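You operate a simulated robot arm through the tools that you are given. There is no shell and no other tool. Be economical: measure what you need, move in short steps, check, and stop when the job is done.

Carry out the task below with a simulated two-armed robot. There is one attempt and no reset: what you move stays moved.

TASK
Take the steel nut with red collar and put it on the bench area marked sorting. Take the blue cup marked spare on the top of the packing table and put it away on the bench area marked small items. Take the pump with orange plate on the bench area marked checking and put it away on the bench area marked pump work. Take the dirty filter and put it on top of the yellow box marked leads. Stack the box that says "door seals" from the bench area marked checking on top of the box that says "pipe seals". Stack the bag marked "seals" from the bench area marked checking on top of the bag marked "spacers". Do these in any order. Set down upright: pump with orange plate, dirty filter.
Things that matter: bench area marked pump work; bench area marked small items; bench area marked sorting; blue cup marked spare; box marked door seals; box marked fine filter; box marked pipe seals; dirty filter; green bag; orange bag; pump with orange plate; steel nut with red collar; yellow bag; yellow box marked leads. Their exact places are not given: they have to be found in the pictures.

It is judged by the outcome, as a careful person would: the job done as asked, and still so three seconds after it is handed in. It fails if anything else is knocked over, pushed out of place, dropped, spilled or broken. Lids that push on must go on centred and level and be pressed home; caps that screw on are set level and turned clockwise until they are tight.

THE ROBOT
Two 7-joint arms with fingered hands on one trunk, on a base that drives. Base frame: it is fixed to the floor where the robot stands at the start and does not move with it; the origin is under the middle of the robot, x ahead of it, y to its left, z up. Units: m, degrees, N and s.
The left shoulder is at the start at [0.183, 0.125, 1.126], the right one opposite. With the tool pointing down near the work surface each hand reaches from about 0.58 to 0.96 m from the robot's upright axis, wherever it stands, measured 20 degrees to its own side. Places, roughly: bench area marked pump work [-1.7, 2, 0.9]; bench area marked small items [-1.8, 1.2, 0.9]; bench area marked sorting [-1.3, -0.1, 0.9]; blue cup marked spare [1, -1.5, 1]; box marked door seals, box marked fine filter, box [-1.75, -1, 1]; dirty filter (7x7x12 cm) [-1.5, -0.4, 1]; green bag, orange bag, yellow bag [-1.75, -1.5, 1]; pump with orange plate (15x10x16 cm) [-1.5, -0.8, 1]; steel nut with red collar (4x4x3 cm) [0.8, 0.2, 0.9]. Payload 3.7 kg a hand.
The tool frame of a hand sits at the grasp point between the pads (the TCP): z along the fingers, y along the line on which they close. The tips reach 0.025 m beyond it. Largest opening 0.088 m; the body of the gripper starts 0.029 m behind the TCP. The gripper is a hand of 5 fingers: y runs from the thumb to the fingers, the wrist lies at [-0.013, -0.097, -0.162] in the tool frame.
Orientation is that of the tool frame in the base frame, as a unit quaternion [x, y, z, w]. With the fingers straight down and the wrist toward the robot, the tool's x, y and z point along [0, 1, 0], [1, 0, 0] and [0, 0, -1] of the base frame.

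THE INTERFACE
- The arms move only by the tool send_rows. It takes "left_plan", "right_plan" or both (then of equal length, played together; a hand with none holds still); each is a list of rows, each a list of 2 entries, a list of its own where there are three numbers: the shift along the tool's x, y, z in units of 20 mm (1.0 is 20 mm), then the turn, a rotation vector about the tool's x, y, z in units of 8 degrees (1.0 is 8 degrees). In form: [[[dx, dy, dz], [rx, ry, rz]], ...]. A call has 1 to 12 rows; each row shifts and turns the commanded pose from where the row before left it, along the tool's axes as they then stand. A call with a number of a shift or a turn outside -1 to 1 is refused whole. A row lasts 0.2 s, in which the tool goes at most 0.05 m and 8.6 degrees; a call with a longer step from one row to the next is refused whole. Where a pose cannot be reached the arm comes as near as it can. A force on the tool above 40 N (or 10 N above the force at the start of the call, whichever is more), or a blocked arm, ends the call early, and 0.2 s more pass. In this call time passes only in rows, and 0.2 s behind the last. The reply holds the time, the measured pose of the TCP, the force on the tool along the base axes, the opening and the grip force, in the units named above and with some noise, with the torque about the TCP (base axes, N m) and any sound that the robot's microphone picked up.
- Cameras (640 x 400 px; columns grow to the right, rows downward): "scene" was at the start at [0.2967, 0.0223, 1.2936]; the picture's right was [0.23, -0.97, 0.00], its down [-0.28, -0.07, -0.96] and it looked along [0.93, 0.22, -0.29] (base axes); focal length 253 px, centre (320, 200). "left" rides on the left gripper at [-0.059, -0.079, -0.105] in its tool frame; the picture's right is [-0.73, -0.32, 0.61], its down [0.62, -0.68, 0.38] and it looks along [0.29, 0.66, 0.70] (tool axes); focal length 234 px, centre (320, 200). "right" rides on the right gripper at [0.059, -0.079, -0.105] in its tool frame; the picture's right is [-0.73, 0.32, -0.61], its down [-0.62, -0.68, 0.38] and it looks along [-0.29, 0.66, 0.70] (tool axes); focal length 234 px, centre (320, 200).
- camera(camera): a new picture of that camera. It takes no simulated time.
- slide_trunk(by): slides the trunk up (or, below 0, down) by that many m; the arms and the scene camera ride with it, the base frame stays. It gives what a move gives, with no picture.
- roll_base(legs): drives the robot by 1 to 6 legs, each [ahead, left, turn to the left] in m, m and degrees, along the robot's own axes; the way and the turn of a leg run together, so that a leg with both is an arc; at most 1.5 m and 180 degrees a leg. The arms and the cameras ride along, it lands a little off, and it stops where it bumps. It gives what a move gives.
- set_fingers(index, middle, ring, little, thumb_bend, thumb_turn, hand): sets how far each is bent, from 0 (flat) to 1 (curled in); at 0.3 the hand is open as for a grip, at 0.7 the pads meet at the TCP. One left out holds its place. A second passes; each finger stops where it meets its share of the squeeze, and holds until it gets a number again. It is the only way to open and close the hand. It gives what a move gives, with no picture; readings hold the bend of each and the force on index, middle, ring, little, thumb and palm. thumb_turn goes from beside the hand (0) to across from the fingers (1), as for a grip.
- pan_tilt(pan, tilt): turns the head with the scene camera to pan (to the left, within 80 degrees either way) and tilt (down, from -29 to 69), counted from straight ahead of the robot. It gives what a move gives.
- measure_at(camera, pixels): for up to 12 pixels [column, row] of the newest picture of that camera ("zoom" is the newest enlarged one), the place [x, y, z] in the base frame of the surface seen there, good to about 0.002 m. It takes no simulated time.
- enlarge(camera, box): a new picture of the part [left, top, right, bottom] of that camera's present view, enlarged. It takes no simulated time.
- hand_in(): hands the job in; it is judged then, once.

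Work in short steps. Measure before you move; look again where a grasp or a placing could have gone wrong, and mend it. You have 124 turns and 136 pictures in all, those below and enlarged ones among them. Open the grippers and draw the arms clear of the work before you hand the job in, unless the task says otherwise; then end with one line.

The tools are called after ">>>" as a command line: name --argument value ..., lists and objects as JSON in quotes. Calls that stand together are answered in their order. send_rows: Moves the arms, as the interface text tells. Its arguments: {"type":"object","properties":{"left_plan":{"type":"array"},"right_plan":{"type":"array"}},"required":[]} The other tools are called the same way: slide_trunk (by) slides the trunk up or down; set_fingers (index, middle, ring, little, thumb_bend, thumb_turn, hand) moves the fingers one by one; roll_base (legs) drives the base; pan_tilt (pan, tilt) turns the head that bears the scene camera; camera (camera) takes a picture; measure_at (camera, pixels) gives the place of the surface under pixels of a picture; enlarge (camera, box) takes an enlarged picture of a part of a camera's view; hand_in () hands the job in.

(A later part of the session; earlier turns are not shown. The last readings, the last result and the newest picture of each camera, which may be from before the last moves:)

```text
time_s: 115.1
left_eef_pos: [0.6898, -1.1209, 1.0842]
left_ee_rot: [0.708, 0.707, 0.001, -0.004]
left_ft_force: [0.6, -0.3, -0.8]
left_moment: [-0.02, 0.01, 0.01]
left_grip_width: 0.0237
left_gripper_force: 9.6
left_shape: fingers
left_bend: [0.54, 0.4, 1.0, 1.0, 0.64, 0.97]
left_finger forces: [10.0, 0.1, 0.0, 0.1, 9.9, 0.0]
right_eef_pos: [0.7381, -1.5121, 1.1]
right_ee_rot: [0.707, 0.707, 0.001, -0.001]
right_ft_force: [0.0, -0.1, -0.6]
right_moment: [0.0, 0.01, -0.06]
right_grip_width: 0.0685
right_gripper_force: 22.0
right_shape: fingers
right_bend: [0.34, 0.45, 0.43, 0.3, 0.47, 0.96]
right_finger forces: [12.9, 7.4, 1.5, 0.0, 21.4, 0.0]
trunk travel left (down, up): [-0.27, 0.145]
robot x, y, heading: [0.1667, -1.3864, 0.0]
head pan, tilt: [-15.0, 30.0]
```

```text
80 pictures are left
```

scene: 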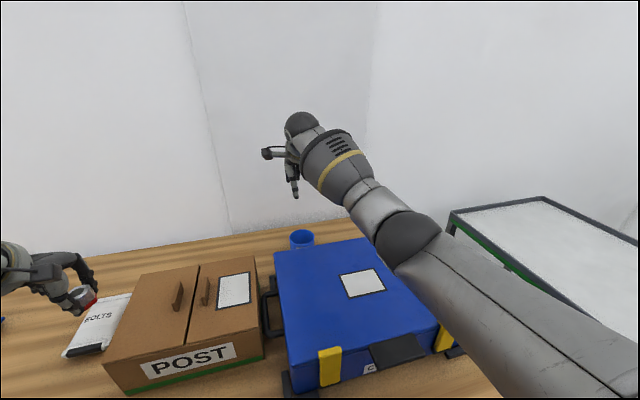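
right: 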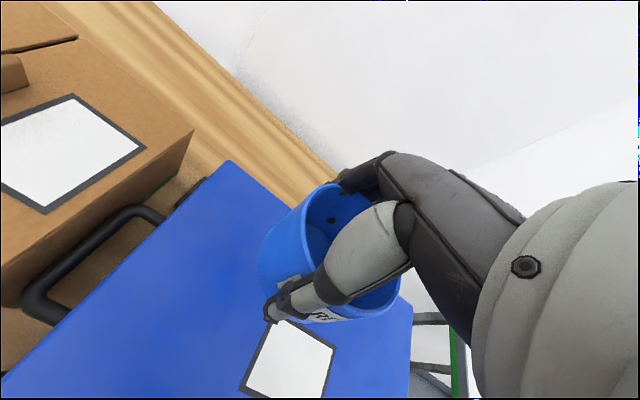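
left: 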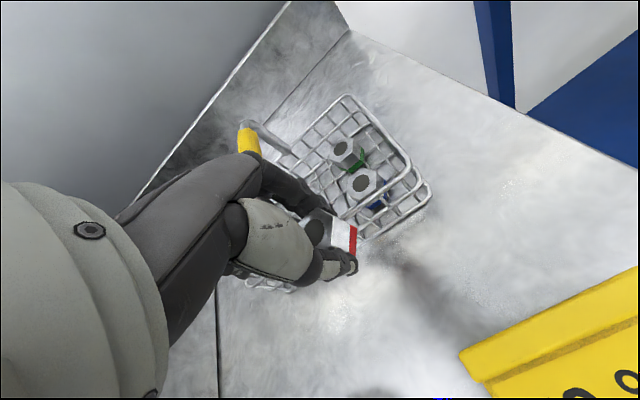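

The cup is secure. I back away from the table and turn left to face the back bench, then look.

>>> roll_base --legs '[[-0.45, 0, 0], [0, 0, 90], [0, 0, 90]]'

>>> pan_tilt --pan -30 --tilt 20

>>> camera --camera "scene"

```text
time_s: 125.5
left_eef_pos: [-0.7977, -1.6803, 1.0833]
left_ee_rot: [0.716, -0.698, 0.004, 0.0]
left_ft_force: [0.5, -0.6, -1.9]
left_moment: [-0.01, 0.01, -0.01]
left_grip_width: 0.0235
left_gripper_force: 9.8
left_shape: fingers
left_bend: [0.55, 0.4, 1.0, 1.0, 0.64, 0.97]
left_finger forces: [9.3, 0.0, 0.0, 0.1, 9.4, 0.0]
right_eef_pos: [-0.8568, -1.2894, 1.1008]
right_ee_rot: [0.717, -0.697, 0.001, 0.0]
right_ft_force: [-0.4, 0.4, -0.4]
right_moment: [-0.01, 0.0, -0.01]
right_grip_width: 0.0666
right_gripper_force: 21.1
right_shape: fingers
right_bend: [0.35, 0.46, 0.43, 0.3, 0.47, 0.96]
right_finger forces: [13.5, 7.0, 1.4, 0.0, 19.7, 0.0]
trunk travel left (down, up): [-0.27, 0.145]
robot x, y, heading: [-0.2818, -1.3988, -178.5]
head pan, tilt: [-15.0, 30.0]
```

```text
time_s: 126.3
left_eef_pos: [-0.798, -1.6798, 1.0826]
left_ee_rot: [0.716, -0.698, 0.003, 0.001]
left_ft_force: [-0.3, -0.6, -1.6]
left_moment: [-0.04, -0.05, 0.04]
left_grip_width: 0.0235
left_gripper_force: 9.8
left_shape: fingers
left_bend: [0.55, 0.4, 1.0, 1.0, 0.64, 0.97]
left_finger forces: [9.3, 0.0, 0.0, 0.0, 9.3, 0.0]
right_eef_pos: [-0.8573, -1.2898, 1.0998]
right_ee_rot: [0.717, -0.697, 0.0, 0.0]
right_ft_force: [-0.5, 0.0, -0.9]
right_moment: [-0.02, 0.04, 0.01]
right_grip_width: 0.0663
right_gripper_force: 20.4
right_shape: fingers
right_bend: [0.35, 0.46, 0.43, 0.3, 0.47, 0.96]
right_finger forces: [13.4, 7.1, 1.5, 0.0, 19.7, 0.0]
trunk travel left (down, up): [-0.27, 0.145]
robot x, y, heading: [-0.2836, -1.3924, -178.1]
head pan, tilt: [-30.0, 20.0]
```

```text
79 pictures are left
```

scene: 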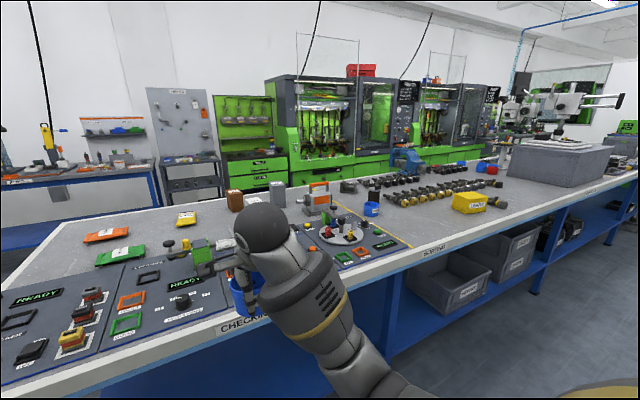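

I can see the long bench: bags at left, boxes and a pump near (320,200), and a yellow box at (468,203). I zoom in on two parts.

>>> enlarge --camera "scene" --box '[290, 140, 510, 280]'

>>> enlarge --camera "scene" --box '[70, 170, 350, 350]'

```text
2.86 times, centred on (400, 210) of scene
```

zoom: 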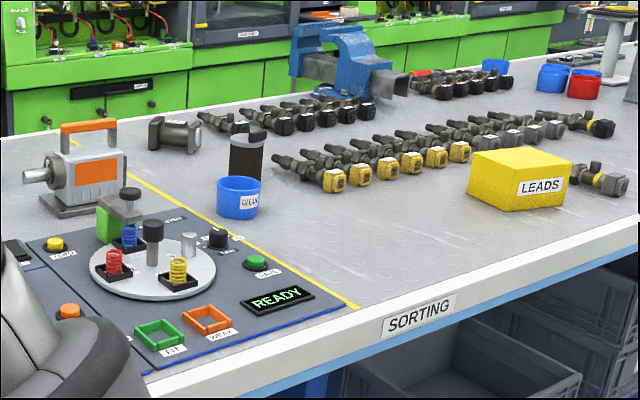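

```text
2.22 times, centred on (210, 260) of scene
```

zoom: 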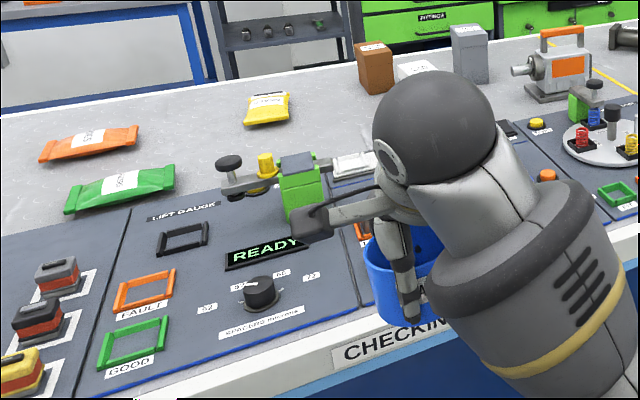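

Good: I see the pump, dirty filter (dark cylinder behind the CLEAN cup), LEADS box and the sorting area. I measure key places.

>>> measure_at --camera "scene" --pixels '[[421, 224], [405, 222], [440, 228], [372, 201], [376, 188], [375, 198], [318, 186], [322, 200], [470, 193], [455, 212], [393, 234], [435, 250]]'

>>> measure_at --camera "zoom" --pixels '[[375, 48], [415, 70], [468, 32], [92, 135], [120, 180], [268, 100], [545, 70], [565, 35], [350, 165], [395, 355]]'

```text
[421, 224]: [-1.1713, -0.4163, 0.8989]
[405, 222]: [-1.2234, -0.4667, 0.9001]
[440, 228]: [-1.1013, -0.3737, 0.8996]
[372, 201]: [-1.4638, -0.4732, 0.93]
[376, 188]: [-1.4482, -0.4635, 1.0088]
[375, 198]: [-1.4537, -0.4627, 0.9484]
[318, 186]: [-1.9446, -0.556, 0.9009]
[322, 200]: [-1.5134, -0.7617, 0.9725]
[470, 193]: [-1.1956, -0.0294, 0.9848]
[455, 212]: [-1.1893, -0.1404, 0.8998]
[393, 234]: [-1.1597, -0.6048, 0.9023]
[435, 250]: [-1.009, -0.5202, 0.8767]
```

```text
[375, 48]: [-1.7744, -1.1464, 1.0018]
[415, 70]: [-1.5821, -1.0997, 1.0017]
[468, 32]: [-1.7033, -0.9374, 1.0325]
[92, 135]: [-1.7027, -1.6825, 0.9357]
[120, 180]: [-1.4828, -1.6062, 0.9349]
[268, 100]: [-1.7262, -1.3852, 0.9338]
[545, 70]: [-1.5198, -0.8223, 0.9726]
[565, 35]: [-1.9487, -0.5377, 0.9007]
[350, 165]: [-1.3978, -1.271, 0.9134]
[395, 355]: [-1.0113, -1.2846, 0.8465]
```

The bench top is at z≈0.90. For the nut I choose a free spot in the sorting area near (−1.18,−0.40). I drive there sideways.

>>> roll_base --legs '[[0, -1.2, -1.7], [0.16, 0, 0]]'

>>> pan_tilt --pan 15 --tilt 30

>>> camera --camera "scene"

```text
time_s: 133.5
left_eef_pos: [-0.9793, -0.4414, 1.0837]
left_ee_rot: [-0.706, 0.709, -0.003, -0.001]
left_ft_force: [-1.0, 0.8, -1.2]
left_moment: [-0.01, -0.02, 0.0]
left_grip_width: 0.0229
left_gripper_force: 9.6
left_shape: fingers
left_bend: [0.55, 0.4, 1.0, 1.0, 0.64, 0.97]
left_finger forces: [9.5, 0.0, 0.0, 0.0, 9.3, 0.0]
right_eef_pos: [-1.0278, -0.0495, 1.1009]
right_ee_rot: [-0.706, 0.709, -0.001, 0.001]
right_ft_force: [-0.7, -0.6, 0.7]
right_moment: [0.03, -0.01, 0.0]
right_grip_width: 0.0666
right_gripper_force: 21.3
right_shape: fingers
right_bend: [0.35, 0.46, 0.43, 0.3, 0.47, 0.96]
right_finger forces: [13.4, 7.1, 1.3, 0.0, 19.7, 0.0]
trunk travel left (down, up): [-0.27, 0.145]
robot x, y, heading: [-0.4522, -0.1728, 179.8]
head pan, tilt: [-30.0, 20.0]
```

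```text
time_s: 134.6
left_eef_pos: [-0.9793, -0.4416, 1.0839]
left_ee_rot: [-0.705, 0.709, -0.004, -0.001]
left_ft_force: [-0.9, -0.3, -0.8]
left_moment: [0.02, -0.01, 0.01]
left_grip_width: 0.0234
left_gripper_force: 9.2
left_shape: fingers
left_bend: [0.55, 0.4, 1.0, 1.0, 0.64, 0.97]
left_finger forces: [9.5, 0.0, 0.1, 0.0, 9.6, 0.0]
right_eef_pos: [-1.0253, -0.0493, 1.1014]
right_ee_rot: [-0.706, 0.708, -0.001, -0.001]
right_ft_force: [0.3, 0.1, 0.2]
right_moment: [0.0, -0.01, 0.0]
right_grip_width: 0.0665
right_gripper_force: 20.3
right_shape: fingers
right_bend: [0.35, 0.46, 0.43, 0.3, 0.47, 0.96]
right_finger forces: [13.3, 7.1, 1.4, 0.0, 19.7, 0.1]
trunk travel left (down, up): [-0.27, 0.145]
robot x, y, heading: [-0.4563, -0.1733, 179.8]
head pan, tilt: [15.0, 30.0]
```

```text
76 pictures are left
```

scene: 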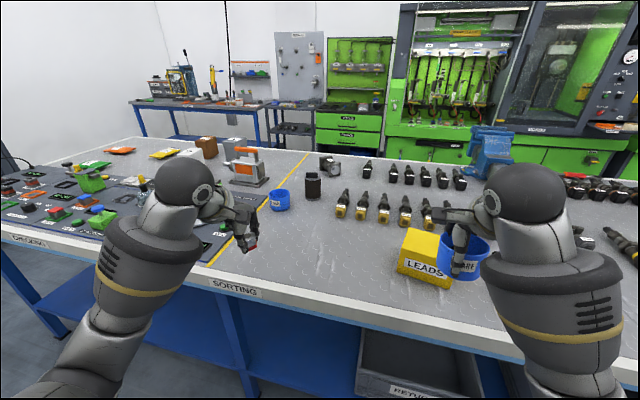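

>>> measure_at --camera "scene" --pixels '[[300, 240], [320, 235], [235, 238], [285, 190], [312, 190], [313, 175], [425, 235], [440, 275], [400, 262]]'

>>> send_rows --left_plan '[[[-0.4, 1, 0], [0, 0, 0]], [[-0.4, 1, 0], [0, 0, 0]], [[-0.4, 1, 0], [0, 0, 0]], [[-0.4, 1, 0], [0, 0, 0]], [[-0.4, 1, 0.3], [0, 0, 0]], [[-0.4, 1, 0.5], [0, 0, 0]], [[-0.4, 1, 0.7], [0, 0, 0]], [[0, 1, 1], [0, 0, 0]], [[0, 1, 1], [0, 0, 0]], [[0, 0.5, 1], [0, 0, 0]]]'

>>> enlarge --camera "left" --box '[240, 130, 520, 370]'

```text
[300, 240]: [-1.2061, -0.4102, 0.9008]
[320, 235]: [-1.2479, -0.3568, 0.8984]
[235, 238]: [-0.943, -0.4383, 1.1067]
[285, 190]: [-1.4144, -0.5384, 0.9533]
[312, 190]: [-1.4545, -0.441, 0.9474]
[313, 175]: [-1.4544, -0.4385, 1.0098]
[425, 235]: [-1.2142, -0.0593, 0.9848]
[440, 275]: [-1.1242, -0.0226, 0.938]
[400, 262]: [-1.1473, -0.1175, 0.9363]
```

```text
time_s: 136.8
left_eef_pos: [-1.1688, -0.3823, 0.994]
left_ee_rot: [-0.704, 0.71, -0.004, -0.002]
left_ft_force: [-0.4, -0.7, -0.6]
left_moment: [-0.02, 0.02, 0.0]
left_grip_width: 0.0234
left_gripper_force: 9.0
left_shape: fingers
left_bend: [0.55, 0.4, 1.0, 1.0, 0.64, 0.97]
left_finger forces: [9.4, 0.0, 0.1, 0.0, 9.4, 0.1]
right_eef_pos: [-1.027, -0.0498, 1.0997]
right_ee_rot: [-0.706, 0.708, 0.0, -0.001]
right_ft_force: [-0.6, 0.0, 0.0]
right_moment: [0.01, 0.02, -0.02]
right_grip_width: 0.0665
right_gripper_force: 20.8
right_shape: fingers
right_bend: [0.35, 0.46, 0.43, 0.3, 0.47, 0.96]
right_finger forces: [13.4, 7.1, 1.4, 0.1, 19.7, 0.0]
trunk travel left (down, up): [-0.27, 0.145]
robot x, y, heading: [-0.458, -0.1669, 179.7]
head pan, tilt: [15.0, 30.0]
```

```text
1.67 times, centred on (380, 250) of left
```

zoom: 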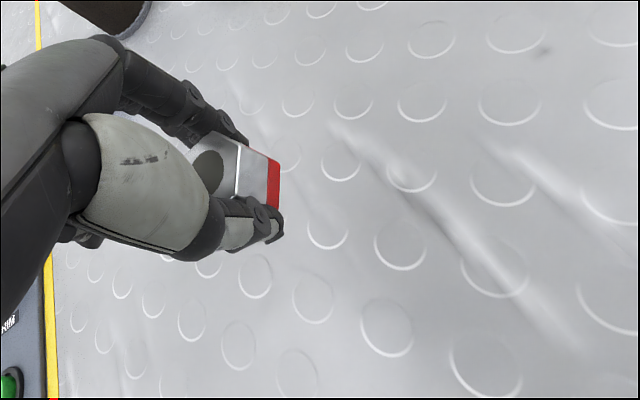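

I check the nut's height and tilt in the grip before lowering.

>>> measure_at --camera "zoom" --pixels '[[230, 150], [225, 190], [238, 160], [233, 188], [275, 165], [270, 200], [255, 150], [250, 190]]'

```text
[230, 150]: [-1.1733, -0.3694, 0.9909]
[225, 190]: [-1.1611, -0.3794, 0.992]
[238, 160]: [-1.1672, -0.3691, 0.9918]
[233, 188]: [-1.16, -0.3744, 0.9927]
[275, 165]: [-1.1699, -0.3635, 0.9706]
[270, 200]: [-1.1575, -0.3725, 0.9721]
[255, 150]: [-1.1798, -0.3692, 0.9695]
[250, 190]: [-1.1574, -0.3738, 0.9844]
```

The nut is level, its bottom about 32 mm below the TCP. I lower it to the bench and release gently.

>>> send_rows --left_plan '[[[0, 0, 1], [0, 0, 0]], [[0, 0, 1], [0, 0, 0]], [[0, 0, 0.6], [0, 0, 0]], [[0, 0, 0.4], [0, 0, 0]]]'

>>> set_fingers --hand "left" --index 0.44 --thumb_bend 0.5

>>> send_rows --left_plan '[[[0, 0, -0.5], [0, 0, 0]], [[0, 0, -1], [0, 0, 0]], [[0, 0, -1], [0, 0, 0]], [[0, 0, -1], [0, 0, 0]], [[0, 0, -1], [0, 0, 0]], [[0, -0.5, -1], [0, 0, 0]], [[0, -1, -1], [0, 0, 0]], [[0, -1, -1], [0, 0, 0]], [[0, -1, 0], [0, 0, 0]], [[0, -1, 0], [0, 0, 0]]]'

>>> camera --camera "scene"

```text
time_s: 137.8
left_eef_pos: [-1.1685, -0.3849, 0.9322]
left_ee_rot: [-0.705, 0.709, -0.004, -0.001]
left_ft_force: [0.5, -0.5, -1.4]
left_moment: [0.01, 0.04, 0.04]
left_grip_width: 0.0233
left_gripper_force: 9.6
left_shape: fingers
left_bend: [0.55, 0.4, 1.0, 1.0, 0.64, 0.97]
left_finger forces: [9.3, 0.0, 0.0, 0.0, 9.4, 0.0]
right_eef_pos: [-1.0274, -0.0492, 1.1]
right_ee_rot: [-0.706, 0.708, -0.001, 0.0]
right_ft_force: [0.6, -0.1, -0.4]
right_moment: [-0.01, 0.0, 0.0]
right_grip_width: 0.0666
right_gripper_force: 20.4
right_shape: fingers
right_bend: [0.35, 0.46, 0.43, 0.3, 0.47, 0.96]
right_finger forces: [13.4, 7.1, 1.4, 0.0, 19.7, 0.0]
trunk travel left (down, up): [-0.27, 0.145]
robot x, y, heading: [-0.4532, -0.1723, 179.8]
head pan, tilt: [15.0, 30.0]
```

```text
time_s: 138.8
left_eef_pos: [-1.1663, -0.3856, 0.9332]
left_ee_rot: [-0.705, 0.709, -0.004, -0.001]
left_ft_force: [-0.5, -1.0, -0.4]
left_moment: [0.03, -0.02, -0.04]
left_grip_width: 0.0478
left_gripper_force: 0.0
left_shape: fingers
left_bend: [0.44, 0.4, 1.0, 1.0, 0.5, 0.97]
left_finger forces: [0.1, 0.0, 0.1, 0.1, 0.0, 0.0]
right_eef_pos: [-1.025, -0.0495, 1.0998]
right_ee_rot: [-0.706, 0.709, 0.0, 0.0]
right_ft_force: [-0.4, 0.1, -0.3]
right_moment: [-0.02, 0.01, -0.03]
right_grip_width: 0.0664
right_gripper_force: 20.7
right_shape: fingers
right_bend: [0.35, 0.46, 0.43, 0.3, 0.47, 0.96]
right_finger forces: [13.4, 7.1, 1.4, 0.1, 19.7, 0.1]
trunk travel left (down, up): [-0.27, 0.145]
robot x, y, heading: [-0.4533, -0.1757, 179.9]
head pan, tilt: [15.0, 30.0]
```

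```text
time_s: 141.0
left_eef_pos: [-1.0784, -0.3846, 1.083]
left_ee_rot: [-0.705, 0.709, -0.003, -0.002]
left_ft_force: [-0.5, 0.1, -0.7]
left_moment: [-0.02, -0.03, 0.02]
left_grip_width: 0.0481
left_gripper_force: 0.1
left_shape: fingers
left_bend: [0.44, 0.4, 1.0, 1.0, 0.5, 0.97]
left_finger forces: [0.1, 0.1, 0.0, 0.1, 0.0, 0.0]
right_eef_pos: [-1.0256, -0.0495, 1.1014]
right_ee_rot: [-0.705, 0.709, 0.0, 0.0]
right_ft_force: [0.2, -0.5, -0.3]
right_moment: [0.03, 0.02, -0.03]
right_grip_width: 0.0662
right_gripper_force: 21.2
right_shape: fingers
right_bend: [0.35, 0.46, 0.43, 0.3, 0.47, 0.96]
right_finger forces: [13.4, 7.1, 1.4, 0.1, 19.6, 0.0]
trunk travel left (down, up): [-0.27, 0.145]
robot x, y, heading: [-0.4538, -0.1727, 179.9]
head pan, tilt: [15.0, 30.0]
```

```text
74 pictures are left
```

scene: 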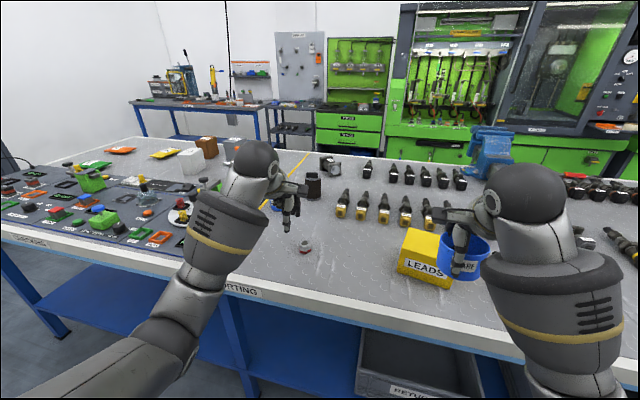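

The nut stands upright on the sorting area at (305,247). Next is the dirty filter with the left hand: I open it and drive 0.26 closer.

>>> set_fingers --hand "left" --index 0.27 --middle 0.27 --thumb_bend 0.27

>>> roll_base --legs '[[0.26, 0, 0]]'

>>> camera --camera "left"

>>> camera --camera "scene"

```text
time_s: 142.0
left_eef_pos: [-1.0788, -0.3835, 1.0815]
left_ee_rot: [-0.705, 0.709, -0.003, -0.002]
left_ft_force: [-0.5, 0.2, 1.0]
left_moment: [0.01, -0.02, -0.02]
left_grip_width: 0.0906
left_gripper_force: 0.0
left_shape: fingers
left_bend: [0.27, 0.27, 1.0, 1.0, 0.27, 0.97]
left_finger forces: [0.1, 0.0, 0.0, 0.1, 0.1, 0.1]
right_eef_pos: [-1.0257, -0.0501, 1.0998]
right_ee_rot: [-0.706, 0.708, 0.001, 0.0]
right_ft_force: [-0.3, -0.9, -0.7]
right_moment: [0.01, 0.02, 0.0]
right_grip_width: 0.0664
right_gripper_force: 20.9
right_shape: fingers
right_bend: [0.35, 0.46, 0.43, 0.3, 0.47, 0.96]
right_finger forces: [13.5, 7.1, 1.4, 0.0, 19.7, 0.0]
trunk travel left (down, up): [-0.27, 0.145]
robot x, y, heading: [-0.4538, -0.1714, 180.0]
head pan, tilt: [15.0, 30.0]
```

```text
time_s: 143.9
left_eef_pos: [-1.3479, -0.3832, 1.0827]
left_ee_rot: [-0.705, 0.709, -0.004, -0.001]
left_ft_force: [0.1, 0.1, -0.7]
left_moment: [-0.03, -0.04, 0.02]
left_grip_width: 0.0903
left_gripper_force: 0.0
left_shape: fingers
left_bend: [0.27, 0.27, 1.0, 1.0, 0.27, 0.97]
left_finger forces: [0.1, 0.0, 0.0, 0.1, 0.1, 0.1]
right_eef_pos: [-1.2932, -0.0481, 1.0996]
right_ee_rot: [-0.705, 0.709, 0.0, 0.0]
right_ft_force: [0.7, -1.0, -1.2]
right_moment: [0.03, 0.02, -0.03]
right_grip_width: 0.0665
right_gripper_force: 21.4
right_shape: fingers
right_bend: [0.35, 0.46, 0.43, 0.3, 0.47, 0.96]
right_finger forces: [13.4, 7.1, 1.4, 0.1, 19.8, 0.0]
trunk travel left (down, up): [-0.27, 0.145]
robot x, y, heading: [-0.7219, -0.1727, 179.9]
head pan, tilt: [15.0, 30.0]
```

```text
73 pictures are left
```

left: 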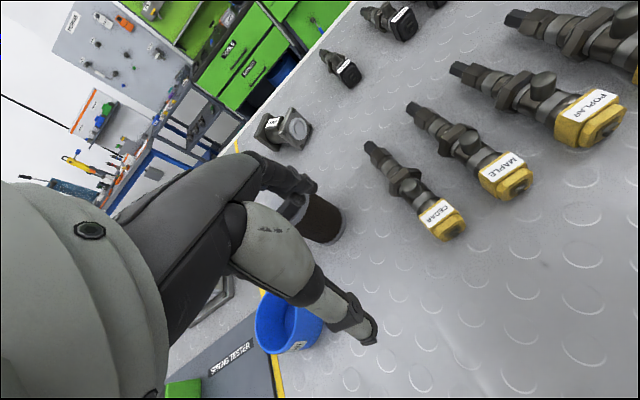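

```text
72 pictures are left
```

scene: 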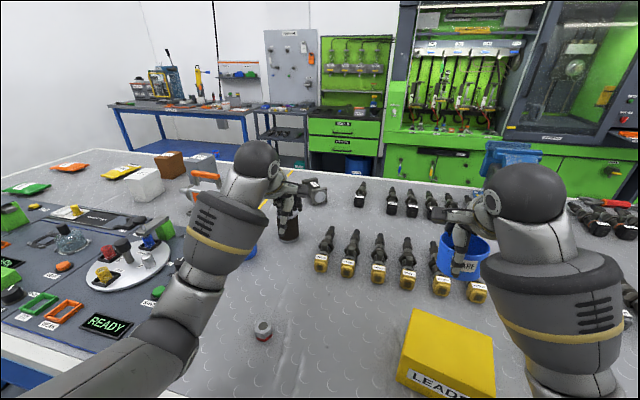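

>>> measure_at --camera "scene" --pixels '[[279, 230], [288, 235], [298, 230], [296, 212], [262, 330], [290, 240]]'

>>> measure_at --camera "left" --pixels '[[335, 205], [320, 215], [325, 240], [342, 220], [312, 190], [300, 235], [265, 310], [310, 345]]'

>>> enlarge --camera "scene" --box '[230, 130, 350, 260]'

```text
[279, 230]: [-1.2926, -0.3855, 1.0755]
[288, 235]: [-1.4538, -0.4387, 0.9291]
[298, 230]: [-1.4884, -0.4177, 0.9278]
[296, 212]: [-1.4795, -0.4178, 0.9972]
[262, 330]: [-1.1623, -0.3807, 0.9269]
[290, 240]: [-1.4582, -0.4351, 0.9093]
```

```text
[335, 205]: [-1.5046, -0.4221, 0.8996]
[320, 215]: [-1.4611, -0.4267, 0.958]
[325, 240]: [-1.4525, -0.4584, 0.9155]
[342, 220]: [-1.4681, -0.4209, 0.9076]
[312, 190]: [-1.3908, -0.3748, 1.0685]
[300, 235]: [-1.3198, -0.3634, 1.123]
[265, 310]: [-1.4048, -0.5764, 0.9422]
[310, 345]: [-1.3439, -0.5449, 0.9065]
```

```text
3.08 times, centred on (290, 195) of scene
```

zoom: 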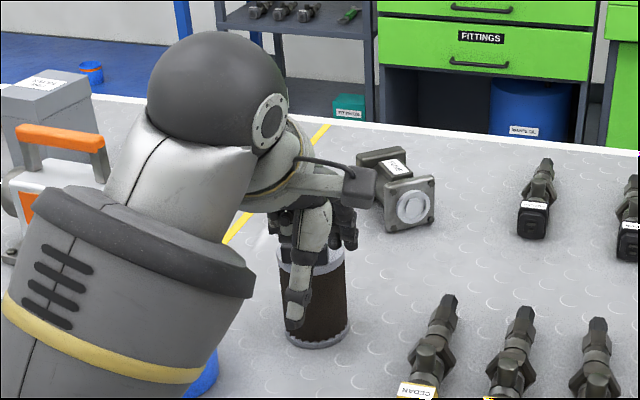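

The filter's centre is about (−1.487,−0.451). I move above it at the present height, then look.

>>> send_rows --left_plan '[[[0.4, 0, -0.5], [0, 0, 0]], [[0.6, 0.9, 0], [0, 0, 0]], [[0.5, 1, 0], [0, 0, 0]], [[0.5, 1, 0], [0, 0, 0]], [[0.5, 1, 0], [0, 0, 0]], [[0.5, 1, 0], [0, 0, 0]], [[0, 1, 0], [0, 0, 0]], [[0, 1, 0], [0, 0, 0]]]'

>>> camera --camera "left"

>>> enlarge --camera "scene" --box '[230, 130, 350, 260]'

```text
time_s: 145.7
left_eef_pos: [-1.4847, -0.4407, 1.0924]
left_ee_rot: [-0.705, 0.709, -0.004, -0.002]
left_ft_force: [0.1, 0.0, 0.9]
left_moment: [0.0, 0.02, 0.02]
left_grip_width: 0.0903
left_gripper_force: 0.0
left_shape: fingers
left_bend: [0.27, 0.27, 1.0, 1.0, 0.27, 0.97]
left_finger forces: [0.1, 0.0, 0.1, 0.0, 0.0, 0.1]
right_eef_pos: [-1.2928, -0.0471, 1.0994]
right_ee_rot: [-0.705, 0.709, 0.001, 0.0]
right_ft_force: [0.5, 0.6, -1.0]
right_moment: [-0.02, -0.01, 0.0]
right_grip_width: 0.0668
right_gripper_force: 20.9
right_shape: fingers
right_bend: [0.35, 0.46, 0.43, 0.3, 0.47, 0.96]
right_finger forces: [13.4, 7.2, 1.3, 0.1, 19.7, 0.0]
trunk travel left (down, up): [-0.27, 0.145]
robot x, y, heading: [-0.7231, -0.1692, 179.9]
head pan, tilt: [15.0, 30.0]
```

```text
70 pictures are left
```

left: 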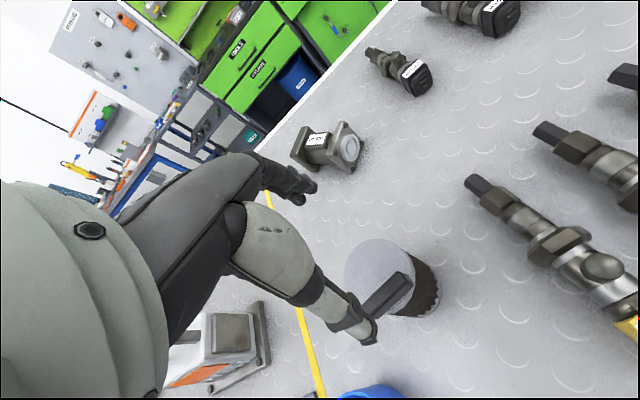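

```text
3.08 times, centred on (290, 195) of scene
```

zoom: 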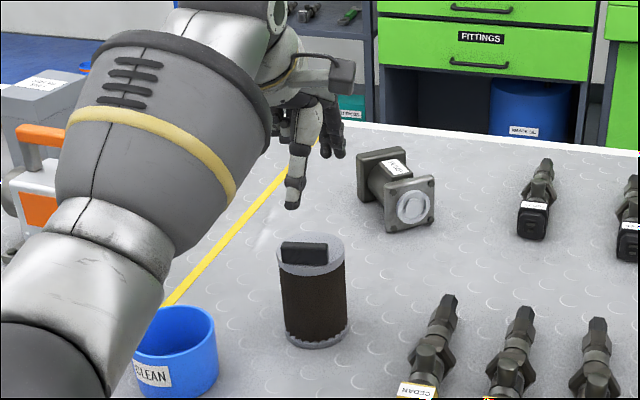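

>>> measure_at --camera "left" --pixels '[[348, 265], [378, 242], [412, 262], [375, 312], [395, 318], [385, 292], [405, 275], [440, 300], [345, 130], [350, 150]]'

>>> measure_at --camera "zoom" --pixels '[[282, 250], [345, 245], [310, 272], [305, 247], [280, 300], [346, 300], [312, 340], [290, 205], [312, 236]]'

```text
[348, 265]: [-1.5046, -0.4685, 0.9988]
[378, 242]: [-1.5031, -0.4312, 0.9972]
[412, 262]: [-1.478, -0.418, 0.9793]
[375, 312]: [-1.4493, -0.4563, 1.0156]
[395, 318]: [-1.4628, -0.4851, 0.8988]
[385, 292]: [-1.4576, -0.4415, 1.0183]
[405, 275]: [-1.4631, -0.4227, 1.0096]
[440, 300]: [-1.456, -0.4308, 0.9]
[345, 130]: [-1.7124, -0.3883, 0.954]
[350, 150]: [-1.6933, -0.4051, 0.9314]
```

```text
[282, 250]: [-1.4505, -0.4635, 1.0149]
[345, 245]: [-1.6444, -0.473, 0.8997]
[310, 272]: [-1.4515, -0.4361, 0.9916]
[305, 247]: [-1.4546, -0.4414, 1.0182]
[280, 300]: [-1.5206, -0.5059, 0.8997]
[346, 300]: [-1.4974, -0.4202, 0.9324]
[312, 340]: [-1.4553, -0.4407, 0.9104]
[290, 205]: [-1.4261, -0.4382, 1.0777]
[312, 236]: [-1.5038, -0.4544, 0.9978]
```

The filter's centre is (−1.483,−0.451), its disc top at z≈0.998. The hand is aligned, so I descend to z≈0.975 and close index, middle and thumb.

>>> send_rows --left_plan '[[[0, 0, 1], [0, 0, 0]], [[0, 0, 1], [0, 0, 0]], [[0, 0, 1], [0, 0, 0]], [[0, 0, 1], [0, 0, 0]], [[0, 0, 1], [0, 0, 0]], [[0, 0, 0.85], [0, 0, 0]]]'

>>> set_fingers --hand "left" --index 0.55 --middle 0.55 --thumb_bend 0.55

>>> camera --camera "left"

```text
time_s: 147.1
left_eef_pos: [-1.4836, -0.4401, 0.9889]
left_ee_rot: [-0.704, 0.71, 0.006, -0.012]
left_ft_force: [-0.1, 1.3, 36.2]
left_moment: [-0.8, 0.4, -0.07]
left_grip_width: 0.0918
left_gripper_force: 19.4
left_shape: fingers
left_bend: [0.27, 0.27, 1.0, 1.0, 0.27, 0.97]
left_finger forces: [0.1, 0.0, 34.3, 0.0, 4.6, 0.0]
right_eef_pos: [-1.2905, -0.0459, 1.1049]
right_ee_rot: [-0.705, 0.709, 0.001, -0.002]
right_ft_force: [0.3, -0.3, -0.3]
right_moment: [-0.01, -0.02, 0.0]
right_grip_width: 0.0663
right_gripper_force: 21.0
right_shape: fingers
right_bend: [0.35, 0.46, 0.43, 0.3, 0.47, 0.96]
right_finger forces: [13.4, 7.1, 1.4, 0.1, 19.8, 0.0]
trunk travel left (down, up): [-0.27, 0.145]
robot x, y, heading: [-0.7225, -0.1722, 179.5]
head pan, tilt: [15.0, 30.0]
```

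```text
time_s: 148.1
left_eef_pos: [-1.4834, -0.441, 0.9883]
left_ee_rot: [-0.704, 0.71, 0.004, -0.013]
left_ft_force: [0.5, -0.7, 42.8]
left_moment: [-0.82, 0.9, -0.05]
left_grip_width: 0.0573
left_gripper_force: 37.4
left_shape: fingers
left_bend: [0.42, 0.45, 1.0, 1.0, 0.52, 0.96]
left_finger forces: [11.4, 6.8, 32.7, 0.0, 24.5, 0.1]
right_eef_pos: [-1.2892, -0.046, 1.1025]
right_ee_rot: [-0.706, 0.709, 0.002, -0.003]
right_ft_force: [-0.4, 0.1, -0.7]
right_moment: [-0.02, 0.03, 0.01]
right_grip_width: 0.0664
right_gripper_force: 20.8
right_shape: fingers
right_bend: [0.35, 0.46, 0.43, 0.3, 0.47, 0.96]
right_finger forces: [13.4, 7.1, 1.4, 0.0, 19.6, 0.0]
trunk travel left (down, up): [-0.27, 0.145]
robot x, y, heading: [-0.7183, -0.175, 179.6]
head pan, tilt: [15.0, 30.0]
```

```text
68 pictures are left
```

left: 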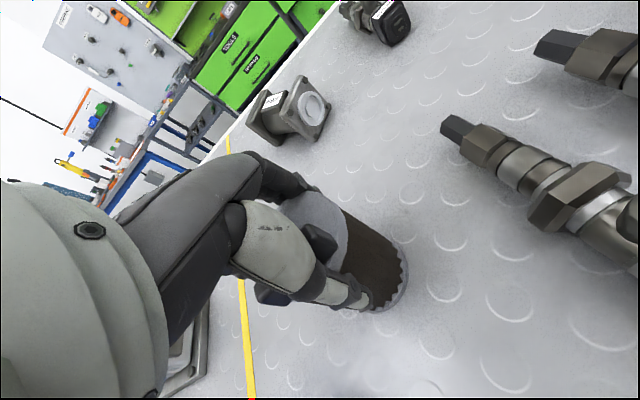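

The curled ring finger is pressing on the filter's top, while index, middle and thumb hold the body. I uncurl the ring finger to relieve it and check.

>>> set_fingers --hand "left" --ring 0.4

>>> send_rows --left_plan '[[[0, 0, -0.3], [0, 0, 0]], [[0, 0, -0.7], [0, 0, 0]]]'

>>> camera --camera "left"

>>> enlarge --camera "scene" --box '[230, 130, 350, 260]'

```text
time_s: 149.1
left_eef_pos: [-1.482, -0.4413, 0.9897]
left_ee_rot: [-0.704, 0.71, 0.005, -0.013]
left_ft_force: [1.6, -0.4, 43.4]
left_moment: [-1.01, 0.84, 0.04]
left_grip_width: 0.0566
left_gripper_force: 45.3
left_shape: fingers
left_bend: [0.42, 0.45, 0.94, 1.0, 0.52, 0.96]
left_finger forces: [12.8, 7.1, 50.1, 0.1, 20.5, 0.1]
right_eef_pos: [-1.2887, -0.0449, 1.1025]
right_ee_rot: [-0.706, 0.708, 0.001, -0.002]
right_ft_force: [0.2, 0.2, -0.3]
right_moment: [0.01, 0.01, 0.0]
right_grip_width: 0.0664
right_gripper_force: 20.9
right_shape: fingers
right_bend: [0.35, 0.46, 0.43, 0.3, 0.47, 0.96]
right_finger forces: [13.4, 7.1, 1.3, 0.0, 19.7, 0.1]
trunk travel left (down, up): [-0.27, 0.145]
robot x, y, heading: [-0.7208, -0.1709, 179.7]
head pan, tilt: [15.0, 30.0]
```

```text
time_s: 149.7
left_eef_pos: [-1.4822, -0.4417, 0.9903]
left_ee_rot: [-0.705, 0.709, -0.006, 0.0]
left_ft_force: [-3.3, 0.2, 7.9]
left_moment: [-0.41, 0.59, -0.07]
left_grip_width: 0.0557
left_gripper_force: 28.8
left_shape: fingers
left_bend: [0.41, 0.45, 0.93, 1.0, 0.52, 0.97]
left_finger forces: [14.1, 9.0, 19.7, 0.0, 15.0, 0.0]
right_eef_pos: [-1.2926, -0.0472, 1.0987]
right_ee_rot: [-0.705, 0.709, 0.0, 0.001]
right_ft_force: [0.6, 0.4, 0.2]
right_moment: [0.02, -0.01, 0.0]
right_grip_width: 0.0664
right_gripper_force: 20.7
right_shape: fingers
right_bend: [0.35, 0.46, 0.43, 0.3, 0.47, 0.96]
right_finger forces: [13.4, 7.0, 1.5, 0.0, 19.7, 0.1]
trunk travel left (down, up): [-0.27, 0.145]
robot x, y, heading: [-0.7159, -0.1675, 179.5]
head pan, tilt: [15.0, 30.0]
```

```text
67 pictures are left
```

left: 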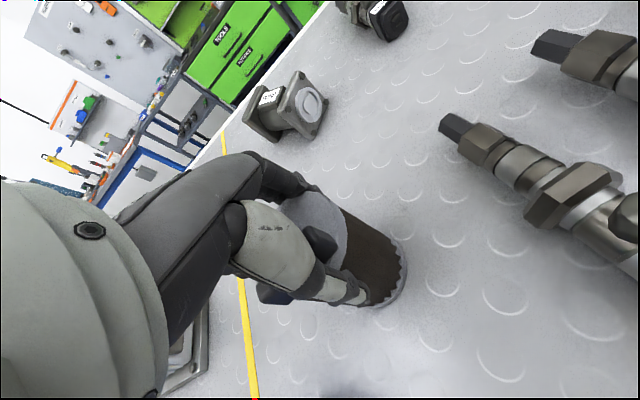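

```text
3.08 times, centred on (290, 195) of scene
```

zoom: 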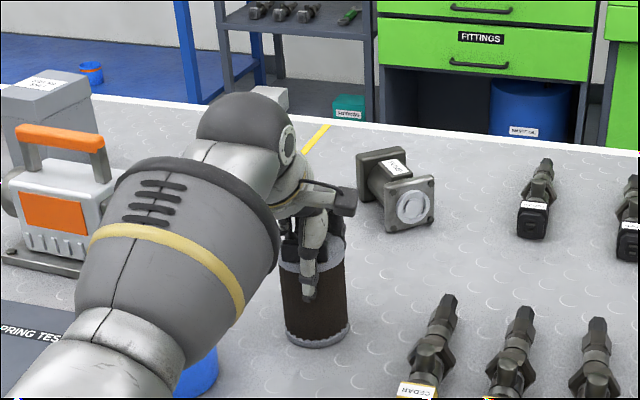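

The ring finger is jammed on the top. I release, raise, open all the fingers, and regrip without any curled finger over the filter.

>>> set_fingers --hand "left" --index 0.27 --middle 0.27 --ring 1.0 --thumb_bend 0.27

>>> send_rows --left_plan '[[[0, 0, -0.5], [0, 0, 0]], [[0, 0, -1], [0, 0, 0]], [[0, 0, -1], [0, 0, 0]], [[0, 0, -1], [0, 0, 0]], [[0, 0, -1], [0, 0, 0]]]'

>>> set_fingers --hand "left" --ring 0.27 --little 0.27

>>> camera --camera "left"

```text
time_s: 150.7
left_eef_pos: [-1.4822, -0.4429, 0.9942]
left_ee_rot: [-0.704, 0.71, -0.004, -0.002]
left_ft_force: [0.0, -0.5, 0.4]
left_moment: [0.02, 0.02, 0.01]
left_grip_width: 0.0905
left_gripper_force: 0.6
left_shape: fingers
left_bend: [0.27, 0.27, 1.0, 1.0, 0.27, 0.97]
left_finger forces: [0.1, 0.0, 0.0, 0.0, 0.3, 0.1]
right_eef_pos: [-1.2929, -0.048, 1.1004]
right_ee_rot: [-0.706, 0.709, -0.001, 0.0]
right_ft_force: [-0.5, -0.1, -1.1]
right_moment: [0.02, -0.01, -0.01]
right_grip_width: 0.0666
right_gripper_force: 20.6
right_shape: fingers
right_bend: [0.35, 0.46, 0.43, 0.3, 0.47, 0.96]
right_finger forces: [13.4, 7.2, 1.4, 0.0, 19.8, 0.0]
trunk travel left (down, up): [-0.27, 0.145]
robot x, y, heading: [-0.7189, -0.1702, 179.5]
head pan, tilt: [15.0, 30.0]
```

```text
time_s: 151.9
left_eef_pos: [-1.4855, -0.4418, 1.0844]
left_ee_rot: [-0.705, 0.709, -0.003, -0.002]
left_ft_force: [-0.2, -0.9, 0.2]
left_moment: [-0.02, -0.01, 0.01]
left_grip_width: 0.0904
left_gripper_force: 0.1
left_shape: fingers
left_bend: [0.27, 0.27, 1.0, 1.0, 0.27, 0.97]
left_finger forces: [0.0, 0.0, 0.0, 0.0, 0.0, 0.0]
right_eef_pos: [-1.2933, -0.0473, 1.1004]
right_ee_rot: [-0.705, 0.709, 0.0, 0.0]
right_ft_force: [-0.5, 0.2, -0.6]
right_moment: [0.01, -0.02, 0.02]
right_grip_width: 0.0668
right_gripper_force: 20.7
right_shape: fingers
right_bend: [0.35, 0.46, 0.43, 0.3, 0.47, 0.96]
right_finger forces: [13.4, 7.1, 1.4, 0.0, 19.6, 0.0]
trunk travel left (down, up): [-0.27, 0.145]
robot x, y, heading: [-0.7216, -0.1694, 179.8]
head pan, tilt: [15.0, 30.0]
```

```text
time_s: 152.9
left_eef_pos: [-1.4857, -0.4414, 1.0847]
left_ee_rot: [-0.705, 0.709, -0.004, -0.001]
left_ft_force: [0.4, -0.8, 0.6]
left_moment: [0.01, 0.01, -0.02]
left_grip_width: 0.0905
left_gripper_force: 0.0
left_shape: fingers
left_bend: [0.27, 0.27, 0.27, 0.27, 0.27, 0.97]
left_finger forces: [0.0, 0.0, 0.0, 0.0, 0.0, 0.0]
right_eef_pos: [-1.293, -0.049, 1.1003]
right_ee_rot: [-0.705, 0.709, 0.0, 0.0]
right_ft_force: [0.9, 1.2, -0.3]
right_moment: [-0.02, -0.01, -0.02]
right_grip_width: 0.0665
right_gripper_force: 20.7
right_shape: fingers
right_bend: [0.35, 0.46, 0.43, 0.3, 0.47, 0.96]
right_finger forces: [13.5, 7.1, 1.3, 0.0, 19.7, 0.0]
trunk travel left (down, up): [-0.27, 0.145]
robot x, y, heading: [-0.7239, -0.1743, 179.6]
head pan, tilt: [15.0, 30.0]
```

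```text
65 pictures are left
```

left: 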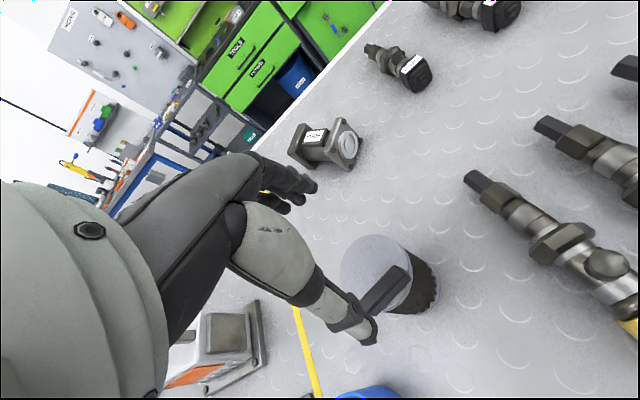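

The filter is unmoved. I descend again and grip with all fingers around the body.

>>> send_rows --left_plan '[[[0, 0, 1], [0, 0, 0]], [[0, 0, 1], [0, 0, 0]], [[0, 0, 1], [0, 0, 0]], [[0, 0, 1], [0, 0, 0]], [[0, 0, 1], [0, 0, 0]], [[0, 0, 0.4], [0, 0, 0]]]'

>>> set_fingers --hand "left" --index 0.55 --middle 0.55 --ring 0.5 --thumb_bend 0.55

>>> send_rows --left_plan '[[[0, 0, -0.5], [0, 0, 0]], [[0, 0, -1], [0, 0, 0]], [[0, 0, -1], [0, 0, 0]]]'

>>> enlarge --camera "scene" --box '[230, 130, 350, 260]'

```text
time_s: 154.3
left_eef_pos: [-1.4832, -0.4427, 0.9829]
left_ee_rot: [-0.705, 0.71, 0.0, -0.005]
left_ft_force: [7.3, 3.3, 14.6]
left_moment: [-0.02, -0.1, 0.01]
left_grip_width: 0.0932
left_gripper_force: 7.9
left_shape: fingers
left_bend: [0.27, 0.27, 0.27, 0.27, 0.27, 0.97]
left_finger forces: [0.7, 0.0, 0.0, 0.1, 15.2, 0.0]
right_eef_pos: [-1.2907, -0.0472, 1.1023]
right_ee_rot: [-0.705, 0.709, 0.001, -0.002]
right_ft_force: [0.5, 0.3, -0.1]
right_moment: [0.03, 0.01, 0.01]
right_grip_width: 0.0665
right_gripper_force: 20.6
right_shape: fingers
right_bend: [0.35, 0.46, 0.43, 0.3, 0.47, 0.96]
right_finger forces: [13.5, 7.1, 1.5, 0.0, 19.7, 0.1]
trunk travel left (down, up): [-0.27, 0.145]
robot x, y, heading: [-0.7229, -0.1712, 179.7]
head pan, tilt: [15.0, 30.0]
```

```text
time_s: 155.3
left_eef_pos: [-1.4836, -0.4408, 0.9832]
left_ee_rot: [-0.705, 0.71, 0.0, -0.005]
left_ft_force: [0.8, 3.4, 23.2]
left_moment: [0.0, 0.77, -0.14]
left_grip_width: 0.0632
left_gripper_force: 33.4
left_shape: fingers
left_bend: [0.33, 0.45, 0.46, 0.27, 0.54, 0.96]
left_finger forces: [18.6, 8.4, 2.7, 0.0, 38.1, 0.0]
right_eef_pos: [-1.2895, -0.0456, 1.1016]
right_ee_rot: [-0.705, 0.709, 0.001, -0.002]
right_ft_force: [-0.4, 0.2, -0.4]
right_moment: [0.02, -0.01, -0.01]
right_grip_width: 0.0667
right_gripper_force: 20.6
right_shape: fingers
right_bend: [0.35, 0.46, 0.43, 0.3, 0.47, 0.96]
right_finger forces: [13.3, 7.1, 1.4, 0.0, 19.7, 0.0]
trunk travel left (down, up): [-0.27, 0.145]
robot x, y, heading: [-0.7226, -0.1728, 179.5]
head pan, tilt: [15.0, 30.0]
```

```text
time_s: 156.1
left_eef_pos: [-1.4828, -0.443, 1.0264]
left_ee_rot: [-0.705, 0.71, -0.006, -0.001]
left_ft_force: [-0.5, -0.5, -1.7]
left_moment: [0.03, 0.03, 0.0]
left_grip_width: 0.0585
left_gripper_force: 16.4
left_shape: fingers
left_bend: [0.4, 0.48, 0.48, 0.27, 0.48, 0.96]
left_finger forces: [9.5, 5.7, 1.4, 0.0, 16.3, 0.1]
right_eef_pos: [-1.2931, -0.0487, 1.099]
right_ee_rot: [-0.706, 0.708, 0.001, 0.0]
right_ft_force: [0.3, -0.4, -0.8]
right_moment: [-0.02, 0.0, -0.04]
right_grip_width: 0.0665
right_gripper_force: 20.8
right_shape: fingers
right_bend: [0.35, 0.46, 0.43, 0.3, 0.47, 0.96]
right_finger forces: [13.4, 7.0, 1.4, 0.0, 19.7, 0.0]
trunk travel left (down, up): [-0.27, 0.145]
robot x, y, heading: [-0.7233, -0.1714, 179.5]
head pan, tilt: [15.0, 30.0]
```

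```text
3.08 times, centred on (290, 195) of scene
```

zoom: 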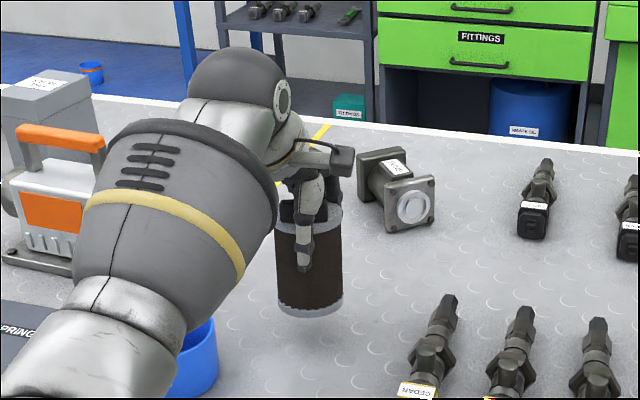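

The filter is lifted upright. I raise it further, back off and move so the left hand comes over the LEADS box.

>>> send_rows --left_plan '[[[0, 0, -1], [0, 0, 0]], [[0, 0, -1], [0, 0, 0]], [[0, 0, -1], [0, 0, 0]], [[0, 0, -1], [0, 0, 0]], [[0, 0, -1], [0, 0, 0]], [[0, 0, -1], [0, 0, 0]], [[0, -1, 0], [0, 0, 0]], [[0, -1, 0], [0, 0, 0]]]'

>>> roll_base --legs '[[-0.23, 0, 0], [0, -0.38, 0.4]]'

>>> pan_tilt --pan 20 --tilt 35

>>> camera --camera "scene"

>>> camera --camera "left"

```text
time_s: 157.9
left_eef_pos: [-1.4448, -0.4424, 1.1475]
left_ee_rot: [-0.705, 0.71, -0.004, -0.001]
left_ft_force: [0.4, 0.3, -1.5]
left_moment: [0.02, 0.02, 0.03]
left_grip_width: 0.0585
left_gripper_force: 16.6
left_shape: fingers
left_bend: [0.4, 0.48, 0.48, 0.27, 0.48, 0.96]
left_finger forces: [9.5, 5.7, 1.4, 0.1, 15.9, 0.0]
right_eef_pos: [-1.2919, -0.0478, 1.1]
right_ee_rot: [-0.706, 0.708, -0.001, 0.0]
right_ft_force: [0.6, -0.6, -0.3]
right_moment: [-0.03, -0.01, 0.01]
right_grip_width: 0.0665
right_gripper_force: 20.3
right_shape: fingers
right_bend: [0.35, 0.46, 0.43, 0.3, 0.48, 0.96]
right_finger forces: [13.4, 7.1, 1.3, 0.1, 19.7, 0.0]
trunk travel left (down, up): [-0.27, 0.145]
robot x, y, heading: [-0.7194, -0.1732, 179.7]
head pan, tilt: [15.0, 30.0]
```

```text
time_s: 161.6
left_eef_pos: [-1.2158, -0.0734, 1.1476]
left_ee_rot: [-0.706, 0.708, -0.004, -0.003]
left_ft_force: [0.5, -0.5, -1.3]
left_moment: [0.01, 0.05, 0.01]
left_grip_width: 0.0587
left_gripper_force: 16.2
left_shape: fingers
left_bend: [0.4, 0.48, 0.48, 0.27, 0.48, 0.96]
left_finger forces: [9.5, 5.6, 1.4, 0.0, 15.9, 0.0]
right_eef_pos: [-1.0656, 0.3212, 1.0996]
right_ee_rot: [-0.707, 0.707, 0.0, 0.001]
right_ft_force: [-0.3, -0.3, -0.1]
right_moment: [-0.01, -0.03, 0.04]
right_grip_width: 0.0663
right_gripper_force: 20.9
right_shape: fingers
right_bend: [0.35, 0.46, 0.43, 0.3, 0.48, 0.96]
right_finger forces: [13.4, 7.0, 1.4, 0.0, 19.7, 0.1]
trunk travel left (down, up): [-0.27, 0.145]
robot x, y, heading: [-0.4927, 0.202, 179.9]
head pan, tilt: [15.0, 30.0]
```

```text
time_s: 162.2
left_eef_pos: [-1.2165, -0.0739, 1.1472]
left_ee_rot: [-0.707, 0.707, -0.004, -0.002]
left_ft_force: [-0.1, -0.1, -1.4]
left_moment: [0.03, -0.02, 0.0]
left_grip_width: 0.0584
left_gripper_force: 16.6
left_shape: fingers
left_bend: [0.4, 0.48, 0.48, 0.27, 0.48, 0.96]
left_finger forces: [9.4, 5.6, 1.4, 0.0, 16.0, 0.0]
right_eef_pos: [-1.0664, 0.3223, 1.1012]
right_ee_rot: [0.708, -0.706, 0.0, 0.0]
right_ft_force: [0.4, 0.5, 0.0]
right_moment: [-0.01, -0.01, -0.01]
right_grip_width: 0.0665
right_gripper_force: 21.1
right_shape: fingers
right_bend: [0.35, 0.46, 0.43, 0.3, 0.48, 0.96]
right_finger forces: [13.3, 7.0, 1.4, 0.0, 19.7, 0.1]
trunk travel left (down, up): [-0.27, 0.145]
robot x, y, heading: [-0.4955, 0.2028, 179.8]
head pan, tilt: [20.0, 35.0]
```

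```text
63 pictures are left
```

scene: 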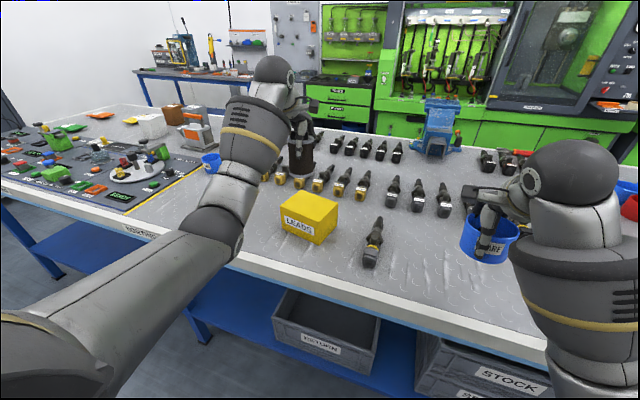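

```text
62 pictures are left
```

left: 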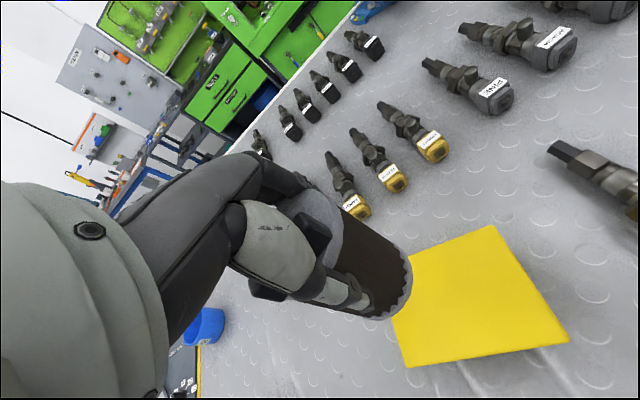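

>>> measure_at --camera "scene" --pixels '[[306, 189], [336, 204], [320, 220], [283, 206], [310, 205], [301, 175], [290, 170], [313, 172]]'

>>> measure_at --camera "left" --pixels '[[490, 230], [562, 340], [410, 360], [410, 262], [398, 312], [370, 230], [335, 215], [409, 285]]'

```text
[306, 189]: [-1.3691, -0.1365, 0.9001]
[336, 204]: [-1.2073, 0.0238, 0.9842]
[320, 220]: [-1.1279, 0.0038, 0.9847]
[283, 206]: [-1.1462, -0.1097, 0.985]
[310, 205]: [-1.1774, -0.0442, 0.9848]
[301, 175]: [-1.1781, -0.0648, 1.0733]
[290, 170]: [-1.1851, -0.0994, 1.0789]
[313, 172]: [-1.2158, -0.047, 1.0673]
```

```text
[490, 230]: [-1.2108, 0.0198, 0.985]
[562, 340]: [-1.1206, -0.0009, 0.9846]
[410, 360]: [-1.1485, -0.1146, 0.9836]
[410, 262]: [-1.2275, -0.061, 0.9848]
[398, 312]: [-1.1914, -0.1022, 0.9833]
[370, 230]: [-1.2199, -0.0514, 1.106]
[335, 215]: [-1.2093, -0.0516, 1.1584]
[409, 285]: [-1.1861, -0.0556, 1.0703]
```

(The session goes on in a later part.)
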